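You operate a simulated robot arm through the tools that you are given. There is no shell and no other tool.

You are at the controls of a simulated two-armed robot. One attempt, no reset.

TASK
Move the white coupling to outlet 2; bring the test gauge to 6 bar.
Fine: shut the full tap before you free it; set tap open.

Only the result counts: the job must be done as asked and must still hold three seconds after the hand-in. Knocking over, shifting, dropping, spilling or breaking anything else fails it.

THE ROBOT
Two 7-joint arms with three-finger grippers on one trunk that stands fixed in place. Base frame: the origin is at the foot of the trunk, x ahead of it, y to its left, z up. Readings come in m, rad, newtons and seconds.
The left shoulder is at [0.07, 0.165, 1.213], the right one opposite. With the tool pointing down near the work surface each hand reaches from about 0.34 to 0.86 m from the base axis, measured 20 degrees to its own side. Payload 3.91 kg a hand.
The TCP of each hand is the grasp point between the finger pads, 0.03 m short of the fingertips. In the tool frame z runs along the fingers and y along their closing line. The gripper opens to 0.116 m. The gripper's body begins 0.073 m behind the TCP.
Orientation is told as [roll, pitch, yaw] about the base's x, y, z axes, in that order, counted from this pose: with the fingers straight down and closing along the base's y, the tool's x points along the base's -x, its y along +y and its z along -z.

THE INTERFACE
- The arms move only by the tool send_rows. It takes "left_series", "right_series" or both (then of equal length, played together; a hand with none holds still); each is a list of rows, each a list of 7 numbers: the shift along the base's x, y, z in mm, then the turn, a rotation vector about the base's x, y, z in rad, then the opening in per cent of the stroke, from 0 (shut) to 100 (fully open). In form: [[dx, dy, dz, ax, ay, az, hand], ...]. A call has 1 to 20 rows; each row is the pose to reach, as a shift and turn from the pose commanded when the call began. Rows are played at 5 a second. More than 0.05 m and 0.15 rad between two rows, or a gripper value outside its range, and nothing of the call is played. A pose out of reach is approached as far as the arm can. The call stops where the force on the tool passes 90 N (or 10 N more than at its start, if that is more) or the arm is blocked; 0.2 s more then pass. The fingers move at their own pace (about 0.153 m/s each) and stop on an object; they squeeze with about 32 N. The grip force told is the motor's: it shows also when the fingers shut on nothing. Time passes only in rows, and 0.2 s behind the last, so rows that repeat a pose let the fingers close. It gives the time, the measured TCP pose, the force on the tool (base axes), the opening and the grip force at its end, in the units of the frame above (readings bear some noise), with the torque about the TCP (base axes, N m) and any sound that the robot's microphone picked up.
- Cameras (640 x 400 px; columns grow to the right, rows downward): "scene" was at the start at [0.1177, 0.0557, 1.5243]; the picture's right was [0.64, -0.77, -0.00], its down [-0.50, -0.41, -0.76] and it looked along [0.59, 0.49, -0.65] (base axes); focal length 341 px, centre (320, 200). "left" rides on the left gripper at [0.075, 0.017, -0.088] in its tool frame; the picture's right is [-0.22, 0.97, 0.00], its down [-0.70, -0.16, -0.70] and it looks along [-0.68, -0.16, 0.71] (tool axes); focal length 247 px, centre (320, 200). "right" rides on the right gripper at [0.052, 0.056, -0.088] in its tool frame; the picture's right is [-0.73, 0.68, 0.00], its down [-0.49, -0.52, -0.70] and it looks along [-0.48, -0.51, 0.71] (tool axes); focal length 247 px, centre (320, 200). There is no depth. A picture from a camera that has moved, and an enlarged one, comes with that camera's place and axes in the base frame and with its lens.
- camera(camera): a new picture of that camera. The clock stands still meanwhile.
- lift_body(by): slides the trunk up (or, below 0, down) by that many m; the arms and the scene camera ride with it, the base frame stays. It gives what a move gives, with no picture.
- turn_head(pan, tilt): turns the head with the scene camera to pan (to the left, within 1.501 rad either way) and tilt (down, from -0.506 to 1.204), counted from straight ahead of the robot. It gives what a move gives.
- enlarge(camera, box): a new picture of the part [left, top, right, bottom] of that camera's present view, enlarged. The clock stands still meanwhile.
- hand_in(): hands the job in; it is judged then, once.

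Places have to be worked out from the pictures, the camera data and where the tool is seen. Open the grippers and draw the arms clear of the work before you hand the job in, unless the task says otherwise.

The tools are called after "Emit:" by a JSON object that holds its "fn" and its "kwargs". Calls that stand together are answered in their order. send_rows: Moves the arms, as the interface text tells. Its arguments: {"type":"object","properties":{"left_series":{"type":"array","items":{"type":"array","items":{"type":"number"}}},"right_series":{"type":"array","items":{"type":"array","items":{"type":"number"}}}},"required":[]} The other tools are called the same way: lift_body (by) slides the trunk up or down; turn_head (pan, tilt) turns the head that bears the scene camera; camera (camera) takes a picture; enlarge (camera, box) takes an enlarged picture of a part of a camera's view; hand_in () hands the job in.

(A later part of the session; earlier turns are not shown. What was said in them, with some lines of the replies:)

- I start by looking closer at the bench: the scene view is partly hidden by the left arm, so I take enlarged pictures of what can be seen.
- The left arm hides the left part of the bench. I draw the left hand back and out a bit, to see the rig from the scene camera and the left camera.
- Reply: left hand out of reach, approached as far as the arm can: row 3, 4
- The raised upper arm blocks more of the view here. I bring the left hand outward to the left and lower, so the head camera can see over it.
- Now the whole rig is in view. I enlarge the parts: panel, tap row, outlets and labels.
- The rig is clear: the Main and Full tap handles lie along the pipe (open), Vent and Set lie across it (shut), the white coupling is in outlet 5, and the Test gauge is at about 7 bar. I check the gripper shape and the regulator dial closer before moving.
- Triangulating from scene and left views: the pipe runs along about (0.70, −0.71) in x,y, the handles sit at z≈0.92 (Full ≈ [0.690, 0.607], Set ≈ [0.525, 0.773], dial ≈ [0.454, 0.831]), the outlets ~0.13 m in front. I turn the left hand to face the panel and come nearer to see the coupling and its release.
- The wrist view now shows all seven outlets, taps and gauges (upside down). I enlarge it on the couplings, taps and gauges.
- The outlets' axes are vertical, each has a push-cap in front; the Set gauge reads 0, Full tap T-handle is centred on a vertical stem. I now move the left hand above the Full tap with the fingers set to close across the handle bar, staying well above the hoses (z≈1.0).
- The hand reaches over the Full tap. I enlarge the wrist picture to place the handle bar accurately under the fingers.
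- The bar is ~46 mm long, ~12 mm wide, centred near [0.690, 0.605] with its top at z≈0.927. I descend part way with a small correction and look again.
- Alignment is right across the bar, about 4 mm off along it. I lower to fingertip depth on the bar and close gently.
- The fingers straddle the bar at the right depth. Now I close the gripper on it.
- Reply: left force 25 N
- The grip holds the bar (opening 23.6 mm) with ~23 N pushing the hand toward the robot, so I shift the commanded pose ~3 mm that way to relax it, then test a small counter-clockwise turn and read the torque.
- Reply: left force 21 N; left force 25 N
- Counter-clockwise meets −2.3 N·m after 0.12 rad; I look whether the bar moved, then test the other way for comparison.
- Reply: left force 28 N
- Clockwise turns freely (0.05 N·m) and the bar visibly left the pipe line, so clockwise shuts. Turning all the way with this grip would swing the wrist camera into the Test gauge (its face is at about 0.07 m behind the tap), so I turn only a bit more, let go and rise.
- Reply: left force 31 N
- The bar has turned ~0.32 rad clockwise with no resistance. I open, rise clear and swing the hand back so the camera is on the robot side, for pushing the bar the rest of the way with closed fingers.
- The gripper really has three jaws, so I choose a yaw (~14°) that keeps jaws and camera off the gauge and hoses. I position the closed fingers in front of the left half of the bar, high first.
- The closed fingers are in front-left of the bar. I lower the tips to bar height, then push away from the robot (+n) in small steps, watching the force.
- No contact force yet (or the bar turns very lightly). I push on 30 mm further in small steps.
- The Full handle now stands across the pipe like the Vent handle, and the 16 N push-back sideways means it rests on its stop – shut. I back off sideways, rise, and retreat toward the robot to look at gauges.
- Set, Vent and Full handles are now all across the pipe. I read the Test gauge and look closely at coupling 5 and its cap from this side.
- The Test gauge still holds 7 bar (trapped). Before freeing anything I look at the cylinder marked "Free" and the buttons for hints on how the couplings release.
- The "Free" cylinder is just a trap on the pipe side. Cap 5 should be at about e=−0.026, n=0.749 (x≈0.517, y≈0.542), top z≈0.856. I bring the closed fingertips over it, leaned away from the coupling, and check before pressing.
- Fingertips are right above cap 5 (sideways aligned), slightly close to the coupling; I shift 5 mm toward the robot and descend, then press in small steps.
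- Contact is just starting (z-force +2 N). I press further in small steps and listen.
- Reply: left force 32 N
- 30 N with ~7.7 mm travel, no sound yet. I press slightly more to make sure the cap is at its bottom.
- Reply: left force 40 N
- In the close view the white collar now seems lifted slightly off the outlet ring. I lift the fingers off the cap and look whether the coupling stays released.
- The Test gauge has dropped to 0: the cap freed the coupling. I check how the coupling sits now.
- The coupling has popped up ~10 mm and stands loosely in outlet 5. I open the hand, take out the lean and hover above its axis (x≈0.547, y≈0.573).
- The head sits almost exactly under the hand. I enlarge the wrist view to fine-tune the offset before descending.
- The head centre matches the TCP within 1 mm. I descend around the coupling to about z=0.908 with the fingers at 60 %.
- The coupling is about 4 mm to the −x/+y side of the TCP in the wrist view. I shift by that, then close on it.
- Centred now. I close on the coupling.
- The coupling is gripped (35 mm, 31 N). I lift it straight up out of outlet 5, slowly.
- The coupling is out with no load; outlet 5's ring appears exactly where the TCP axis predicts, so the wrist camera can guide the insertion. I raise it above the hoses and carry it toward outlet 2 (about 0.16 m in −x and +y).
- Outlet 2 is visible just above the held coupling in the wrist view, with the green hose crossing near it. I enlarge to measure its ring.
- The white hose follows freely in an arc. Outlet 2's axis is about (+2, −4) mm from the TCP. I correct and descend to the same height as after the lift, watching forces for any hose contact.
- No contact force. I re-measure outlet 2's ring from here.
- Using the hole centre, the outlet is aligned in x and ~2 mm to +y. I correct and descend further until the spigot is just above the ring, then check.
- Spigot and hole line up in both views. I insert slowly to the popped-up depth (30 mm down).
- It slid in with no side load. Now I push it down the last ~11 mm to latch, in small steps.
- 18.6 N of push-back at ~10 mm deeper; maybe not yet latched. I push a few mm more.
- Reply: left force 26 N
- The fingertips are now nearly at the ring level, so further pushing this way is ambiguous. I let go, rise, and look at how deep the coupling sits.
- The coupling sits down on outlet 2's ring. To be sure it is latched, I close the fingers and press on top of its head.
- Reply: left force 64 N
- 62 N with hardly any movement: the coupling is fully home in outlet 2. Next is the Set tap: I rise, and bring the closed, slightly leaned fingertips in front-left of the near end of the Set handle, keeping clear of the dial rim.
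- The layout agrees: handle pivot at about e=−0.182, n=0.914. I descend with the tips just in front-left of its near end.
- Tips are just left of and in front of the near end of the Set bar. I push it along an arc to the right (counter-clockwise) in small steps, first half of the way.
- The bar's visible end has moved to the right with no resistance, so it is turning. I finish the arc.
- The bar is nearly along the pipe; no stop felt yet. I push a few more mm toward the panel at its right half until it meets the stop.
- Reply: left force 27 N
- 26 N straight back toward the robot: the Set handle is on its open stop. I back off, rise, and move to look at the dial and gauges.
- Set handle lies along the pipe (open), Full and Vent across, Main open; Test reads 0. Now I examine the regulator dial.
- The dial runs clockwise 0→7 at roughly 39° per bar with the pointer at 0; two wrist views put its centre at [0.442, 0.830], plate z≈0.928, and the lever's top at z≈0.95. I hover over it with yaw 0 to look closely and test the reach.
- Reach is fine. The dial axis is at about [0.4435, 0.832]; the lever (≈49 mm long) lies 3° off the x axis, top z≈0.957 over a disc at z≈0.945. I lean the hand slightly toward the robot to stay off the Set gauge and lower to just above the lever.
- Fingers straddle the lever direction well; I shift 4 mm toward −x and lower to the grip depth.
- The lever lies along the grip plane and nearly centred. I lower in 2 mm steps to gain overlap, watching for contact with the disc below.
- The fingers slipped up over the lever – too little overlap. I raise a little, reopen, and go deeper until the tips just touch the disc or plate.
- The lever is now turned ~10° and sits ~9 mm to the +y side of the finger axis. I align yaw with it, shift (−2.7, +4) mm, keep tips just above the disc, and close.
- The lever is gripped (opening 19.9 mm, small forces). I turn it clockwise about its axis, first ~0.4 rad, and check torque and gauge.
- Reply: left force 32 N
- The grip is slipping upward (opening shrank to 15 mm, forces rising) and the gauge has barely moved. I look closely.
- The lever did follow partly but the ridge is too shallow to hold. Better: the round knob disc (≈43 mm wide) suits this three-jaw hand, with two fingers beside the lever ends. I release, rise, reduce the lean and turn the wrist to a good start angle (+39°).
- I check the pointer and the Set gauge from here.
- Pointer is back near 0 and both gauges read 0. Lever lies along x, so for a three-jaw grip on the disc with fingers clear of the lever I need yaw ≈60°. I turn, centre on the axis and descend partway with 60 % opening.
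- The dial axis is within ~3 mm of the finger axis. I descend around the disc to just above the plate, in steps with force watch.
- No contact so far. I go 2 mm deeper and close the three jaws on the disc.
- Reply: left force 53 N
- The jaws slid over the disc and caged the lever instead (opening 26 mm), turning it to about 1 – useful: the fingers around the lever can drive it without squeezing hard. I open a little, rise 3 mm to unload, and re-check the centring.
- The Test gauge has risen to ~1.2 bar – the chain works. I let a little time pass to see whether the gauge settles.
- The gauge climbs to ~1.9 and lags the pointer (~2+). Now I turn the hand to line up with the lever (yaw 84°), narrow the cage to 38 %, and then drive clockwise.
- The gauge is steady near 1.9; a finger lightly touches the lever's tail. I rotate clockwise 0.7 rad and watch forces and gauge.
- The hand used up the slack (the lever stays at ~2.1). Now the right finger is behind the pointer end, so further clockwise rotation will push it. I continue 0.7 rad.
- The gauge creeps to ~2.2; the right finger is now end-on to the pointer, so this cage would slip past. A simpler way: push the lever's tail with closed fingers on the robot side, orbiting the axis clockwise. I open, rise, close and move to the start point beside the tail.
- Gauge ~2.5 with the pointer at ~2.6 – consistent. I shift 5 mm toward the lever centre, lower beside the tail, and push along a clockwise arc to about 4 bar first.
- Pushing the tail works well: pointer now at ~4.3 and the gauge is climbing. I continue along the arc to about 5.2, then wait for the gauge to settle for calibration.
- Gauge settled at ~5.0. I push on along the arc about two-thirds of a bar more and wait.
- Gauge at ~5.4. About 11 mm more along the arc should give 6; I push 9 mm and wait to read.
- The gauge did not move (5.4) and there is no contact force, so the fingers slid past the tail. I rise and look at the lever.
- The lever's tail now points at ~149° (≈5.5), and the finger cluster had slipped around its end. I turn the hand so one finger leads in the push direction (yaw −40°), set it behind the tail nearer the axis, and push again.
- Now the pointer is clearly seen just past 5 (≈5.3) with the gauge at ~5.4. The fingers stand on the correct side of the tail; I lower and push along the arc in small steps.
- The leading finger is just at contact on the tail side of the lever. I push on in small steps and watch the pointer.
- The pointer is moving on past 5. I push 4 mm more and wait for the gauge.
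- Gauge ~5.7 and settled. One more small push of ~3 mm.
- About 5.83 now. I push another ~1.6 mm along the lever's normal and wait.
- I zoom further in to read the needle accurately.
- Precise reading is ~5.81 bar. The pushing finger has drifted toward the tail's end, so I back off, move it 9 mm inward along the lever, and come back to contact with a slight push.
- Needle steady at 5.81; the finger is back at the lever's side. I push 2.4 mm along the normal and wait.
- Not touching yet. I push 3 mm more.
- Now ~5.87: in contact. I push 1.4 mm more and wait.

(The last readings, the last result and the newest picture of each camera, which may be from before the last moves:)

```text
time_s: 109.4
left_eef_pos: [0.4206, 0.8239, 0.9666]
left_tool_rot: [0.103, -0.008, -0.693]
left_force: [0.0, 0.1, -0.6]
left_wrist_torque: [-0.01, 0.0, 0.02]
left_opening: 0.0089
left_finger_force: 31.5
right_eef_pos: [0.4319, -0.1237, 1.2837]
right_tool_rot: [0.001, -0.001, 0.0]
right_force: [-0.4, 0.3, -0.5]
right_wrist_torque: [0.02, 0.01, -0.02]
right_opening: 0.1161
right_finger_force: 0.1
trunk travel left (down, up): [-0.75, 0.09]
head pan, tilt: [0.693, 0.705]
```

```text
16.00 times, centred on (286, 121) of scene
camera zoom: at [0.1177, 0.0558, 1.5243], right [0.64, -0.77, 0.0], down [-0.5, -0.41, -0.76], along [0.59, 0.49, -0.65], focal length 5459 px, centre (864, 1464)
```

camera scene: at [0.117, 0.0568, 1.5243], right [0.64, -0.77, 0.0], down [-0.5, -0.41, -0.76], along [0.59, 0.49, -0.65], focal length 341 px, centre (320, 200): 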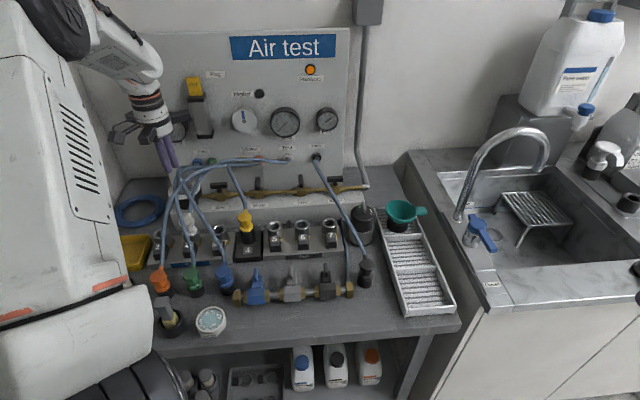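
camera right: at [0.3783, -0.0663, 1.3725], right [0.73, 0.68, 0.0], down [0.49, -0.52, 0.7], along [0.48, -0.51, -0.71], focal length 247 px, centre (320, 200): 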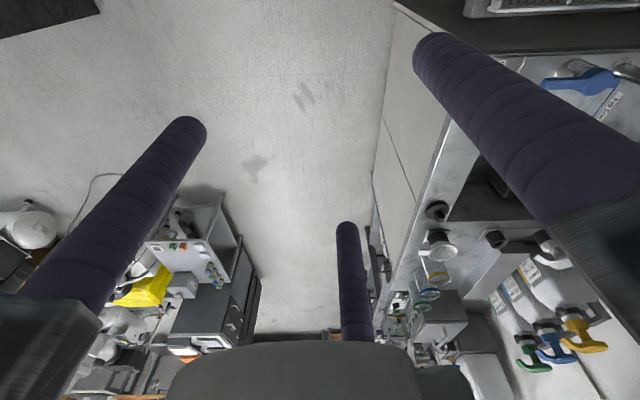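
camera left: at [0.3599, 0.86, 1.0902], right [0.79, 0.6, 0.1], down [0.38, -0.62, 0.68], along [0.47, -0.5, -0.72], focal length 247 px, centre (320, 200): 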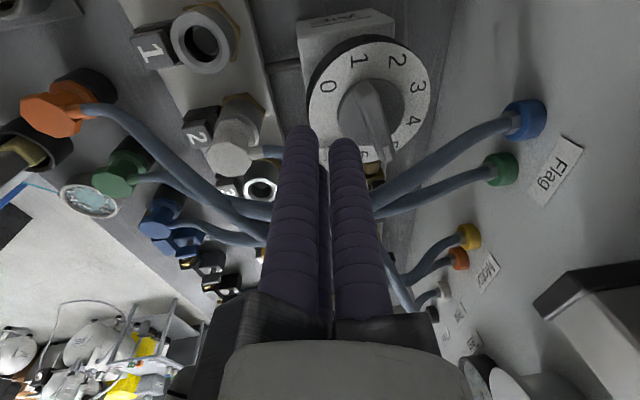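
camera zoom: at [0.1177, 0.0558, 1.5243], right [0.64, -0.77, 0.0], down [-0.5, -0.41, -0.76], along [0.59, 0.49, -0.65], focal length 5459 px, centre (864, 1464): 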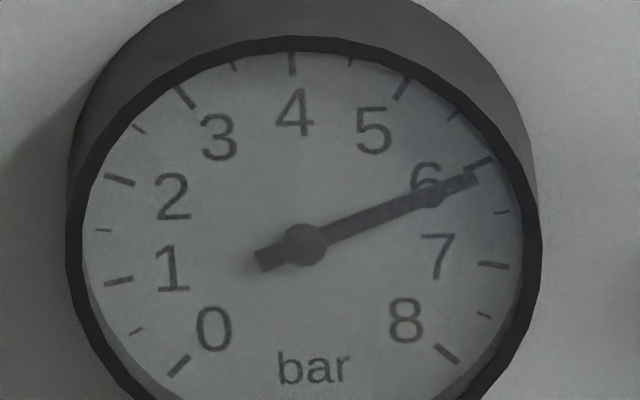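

The needle reads ~6.05 bar – on the mark. I back the fingers off the lever without touching it, rise clear and re-read the gauge.

Emit:
{"fn": "send_rows", "kwargs": {"left_series": [[-4, -4, 0, 0, 0, 0, 0], [-8, -8, 5, 0, 0, 0, 0], [-10, -12, 30, 0, 0, 0, 0], [-15, -20, 60, 0, 0, 0, 0], [-20, -30, 90, 0, 0, 0, 0], [-20, -40, 110, 0, 0, 0, 0], [-20, -40, 110, 0, 0, 0, 0], [-20, -40, 110, 0, 0, 0, 0], [-20, -40, 110, 0, 0, 0, 0], [-20, -40, 110, 0, 0, 0, 0]]}}

Emit:
{"fn": "enlarge", "kwargs": {"camera": "scene", "box": [274, 109, 298, 133]}}

Emit:
{"fn": "camera", "kwargs": {"camera": "left"}}

Emit:
{"fn": "enlarge", "kwargs": {"camera": "scene", "box": [120, 80, 360, 270]}}

```text
time_s: 111.6
left_eef_pos: [0.3999, 0.7849, 1.0756]
left_tool_rot: [0.104, -0.008, -0.696]
left_force: [0.3, -0.2, 1.0]
left_wrist_torque: [-0.03, 0.02, -0.02]
left_opening: 0.0093
left_finger_force: 32.0
right_eef_pos: [0.4319, -0.1235, 1.2831]
right_tool_rot: [0.0, 0.0, 0.0]
right_force: [-0.3, -1.1, 0.0]
right_wrist_torque: [-0.02, -0.02, 0.02]
right_opening: 0.1159
right_finger_force: 0.1
trunk travel left (down, up): [-0.75, 0.09]
head pan, tilt: [0.693, 0.705]
```

```text
16.00 times, centred on (286, 121) of scene
camera zoom: at [0.1177, 0.056, 1.5243], right [0.64, -0.77, 0.0], down [-0.5, -0.41, -0.76], along [0.59, 0.49, -0.65], focal length 5459 px, centre (864, 1464)
```

zoom: 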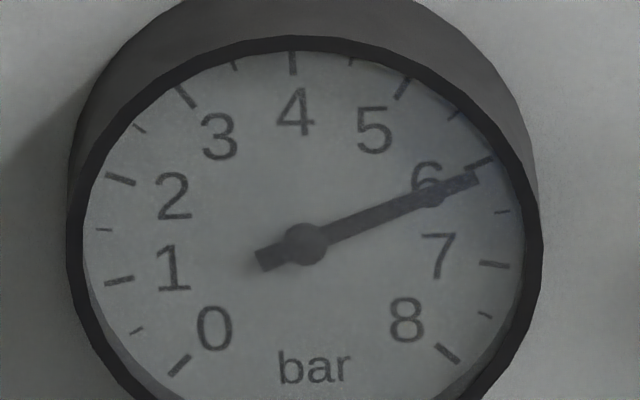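

```text
taken
camera left: at [0.3462, 0.8396, 1.1644], right [0.79, 0.6, 0.1], down [0.38, -0.62, 0.68], along [0.48, -0.5, -0.72], focal length 247 px, centre (320, 200)
```

left: 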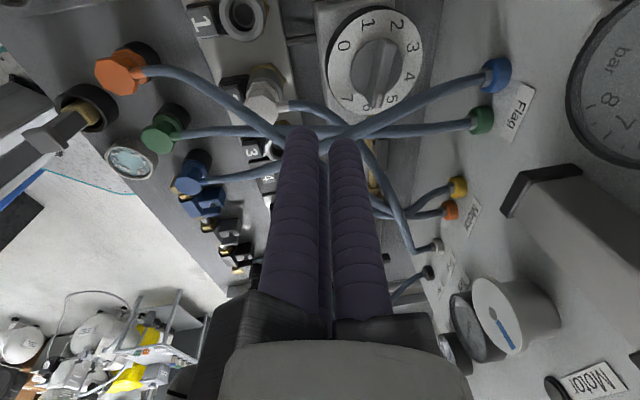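

```text
2.11 times, centred on (240, 175) of scene
camera zoom: at [0.1177, 0.056, 1.5243], right [0.64, -0.77, 0.0], down [-0.5, -0.41, -0.76], along [0.59, 0.49, -0.65], focal length 718 px, centre (488, 253)
```

zoom: 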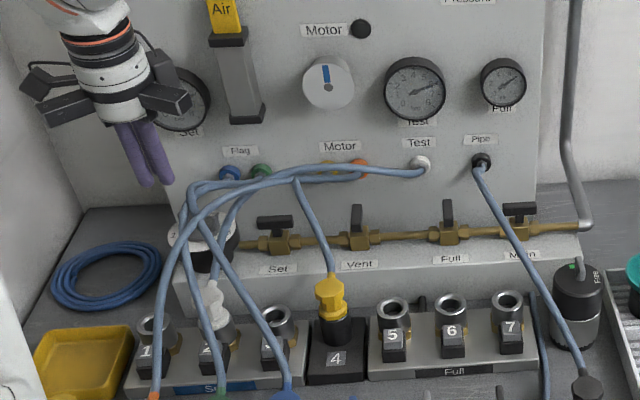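

The gauge holds steady at ~6.05 bar with the hand off. Now I open the gripper and draw the left arm up and back clear of the rig.

Emit:
{"fn": "send_rows", "kwargs": {"left_series": [[-10, -10, 30, 0, 0, 0, 0], [-15, -30, 65, -0.035, 0.0357, 0, 20], [-15, -60, 100, -0.07, 0.0714, 0, 50], [-15, -95, 130, -0.07, 0.0714, 0, 80], [-10, -135, 145, -0.07, 0.0714, 0, 100], [-5, -175, 150, -0.07, 0.0714, 0, 100], [0, -215, 150, -0.07, 0.0714, 0, 100], [5, -255, 150, -0.07, 0.0714, 0, 100], [10, -285, 150, -0.07, 0.0714, 0, 100]]}}

Emit:
{"fn": "send_rows", "kwargs": {"left_series": [[0, 0, 0, 0, 0, 0.14, 100], [0, 0, 0, 0, 0, 0.28, 100], [0, 0, 0, 0, 0, 0.42, 100], [0, 0, 0, 0, 0, 0.56, 100], [0, 0, 0, 0, 0, 0.69, 100], [0, 0, 0, 0, 0, 0.69, 100]]}}

Emit:
{"fn": "camera", "kwargs": {"camera": "scene"}}

Emit:
{"fn": "enlarge", "kwargs": {"camera": "scene", "box": [274, 109, 298, 133]}}

Emit:
{"fn": "camera", "kwargs": {"camera": "left"}}

```text
time_s: 113.6
left_eef_pos: [0.411, 0.4978, 1.2249]
left_tool_rot: [0.007, 0.004, -0.694]
left_force: [0.1, -0.7, 0.6]
left_wrist_torque: [0.01, -0.01, -0.04]
left_opening: 0.1157
left_finger_force: 0.0
right_eef_pos: [0.4309, -0.1253, 1.283]
right_tool_rot: [0.001, 0.0, -0.002]
right_force: [0.5, 0.2, -0.2]
right_wrist_torque: [0.07, -0.02, -0.06]
right_opening: 0.1159
right_finger_force: 0.0
trunk travel left (down, up): [-0.75, 0.09]
head pan, tilt: [0.693, 0.705]
```

```text
time_s: 115.0
left_eef_pos: [0.4109, 0.4996, 1.226]
left_tool_rot: [0.005, 0.003, -0.004]
left_force: [0.7, 0.0, 0.2]
left_wrist_torque: [-0.01, 0.03, 0.04]
left_opening: 0.1161
left_finger_force: 0.1
right_eef_pos: [0.4316, -0.1236, 1.2826]
right_tool_rot: [-0.001, 0.0, 0.0]
right_force: [-0.1, -0.8, 0.1]
right_wrist_torque: [-0.01, 0.02, 0.02]
right_opening: 0.116
right_finger_force: 0.0
trunk travel left (down, up): [-0.75, 0.09]
head pan, tilt: [0.693, 0.705]
```

```text
taken
camera scene: at [0.1177, 0.0558, 1.5243], right [0.64, -0.77, 0.0], down [-0.5, -0.41, -0.76], along [0.59, 0.49, -0.65], focal length 341 px, centre (320, 200)
```

scene: 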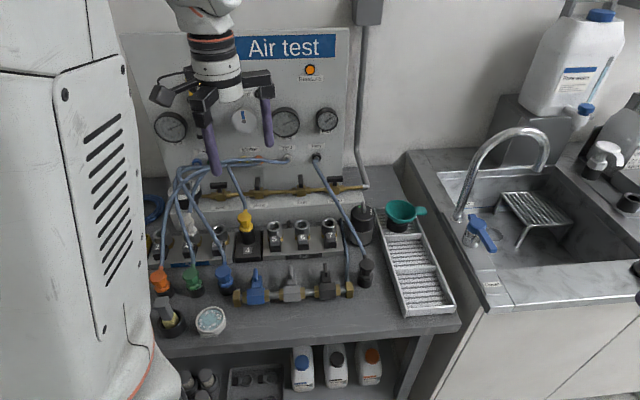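

```text
16.00 times, centred on (286, 121) of scene
camera zoom: at [0.1177, 0.0558, 1.5243], right [0.64, -0.77, 0.0], down [-0.5, -0.41, -0.76], along [0.59, 0.49, -0.65], focal length 5459 px, centre (864, 1464)
```

zoom: 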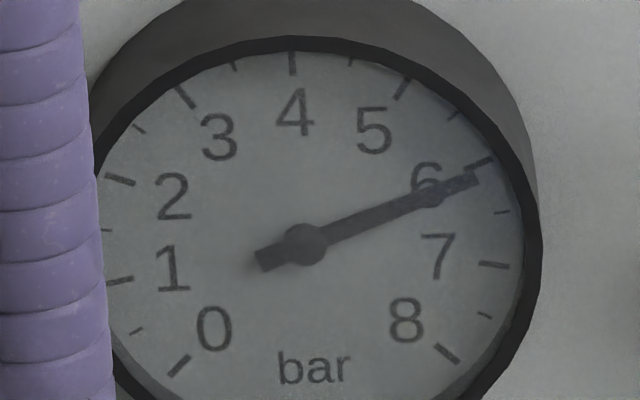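

```text
taken
camera left: at [0.3358, 0.5152, 1.3139], right [0.23, 0.97, 0.0], down [0.7, -0.16, 0.7], along [0.68, -0.16, -0.72], focal length 247 px, centre (320, 200)
```

left: 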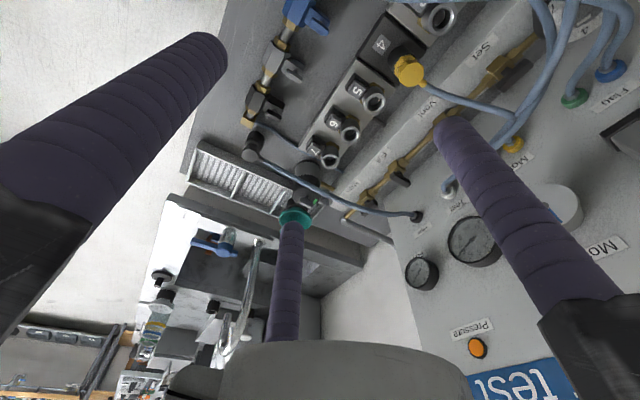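

Everything holds: white coupling seated in outlet 2, Full and Vent shut, Set and Main open, Test gauge steady at ~6 bar, grippers open and arms clear. I hand the job in.

Emit:
{"fn": "hand_in", "kwargs": {}}

```text
The job is handed in.
```

The white coupling is now in outlet 2 and the test gauge reads about 6.05 bar. It held that reading from when I let go of the regulator dial until I handed the job in.

- **Order of work:** I shut the full tap first, then pressed cap 5 to free the coupling. It then went into outlet 2, and I pressed it fully home.
- **Taps at hand-in:** full and vent are shut; set and main are open.
- **Pressure:** I set 6 bar with the regulator dial by reading the test gauge, not the dial marks. My reading off the camera picture is good to about 0.05 bar.
- **Hoses:** some parked hoses lie over outlets 1 to 3, and the hand had to pass through that space. I felt no contact there and saw nothing shifted.

Both grippers are open and the arms are clear of the rig.
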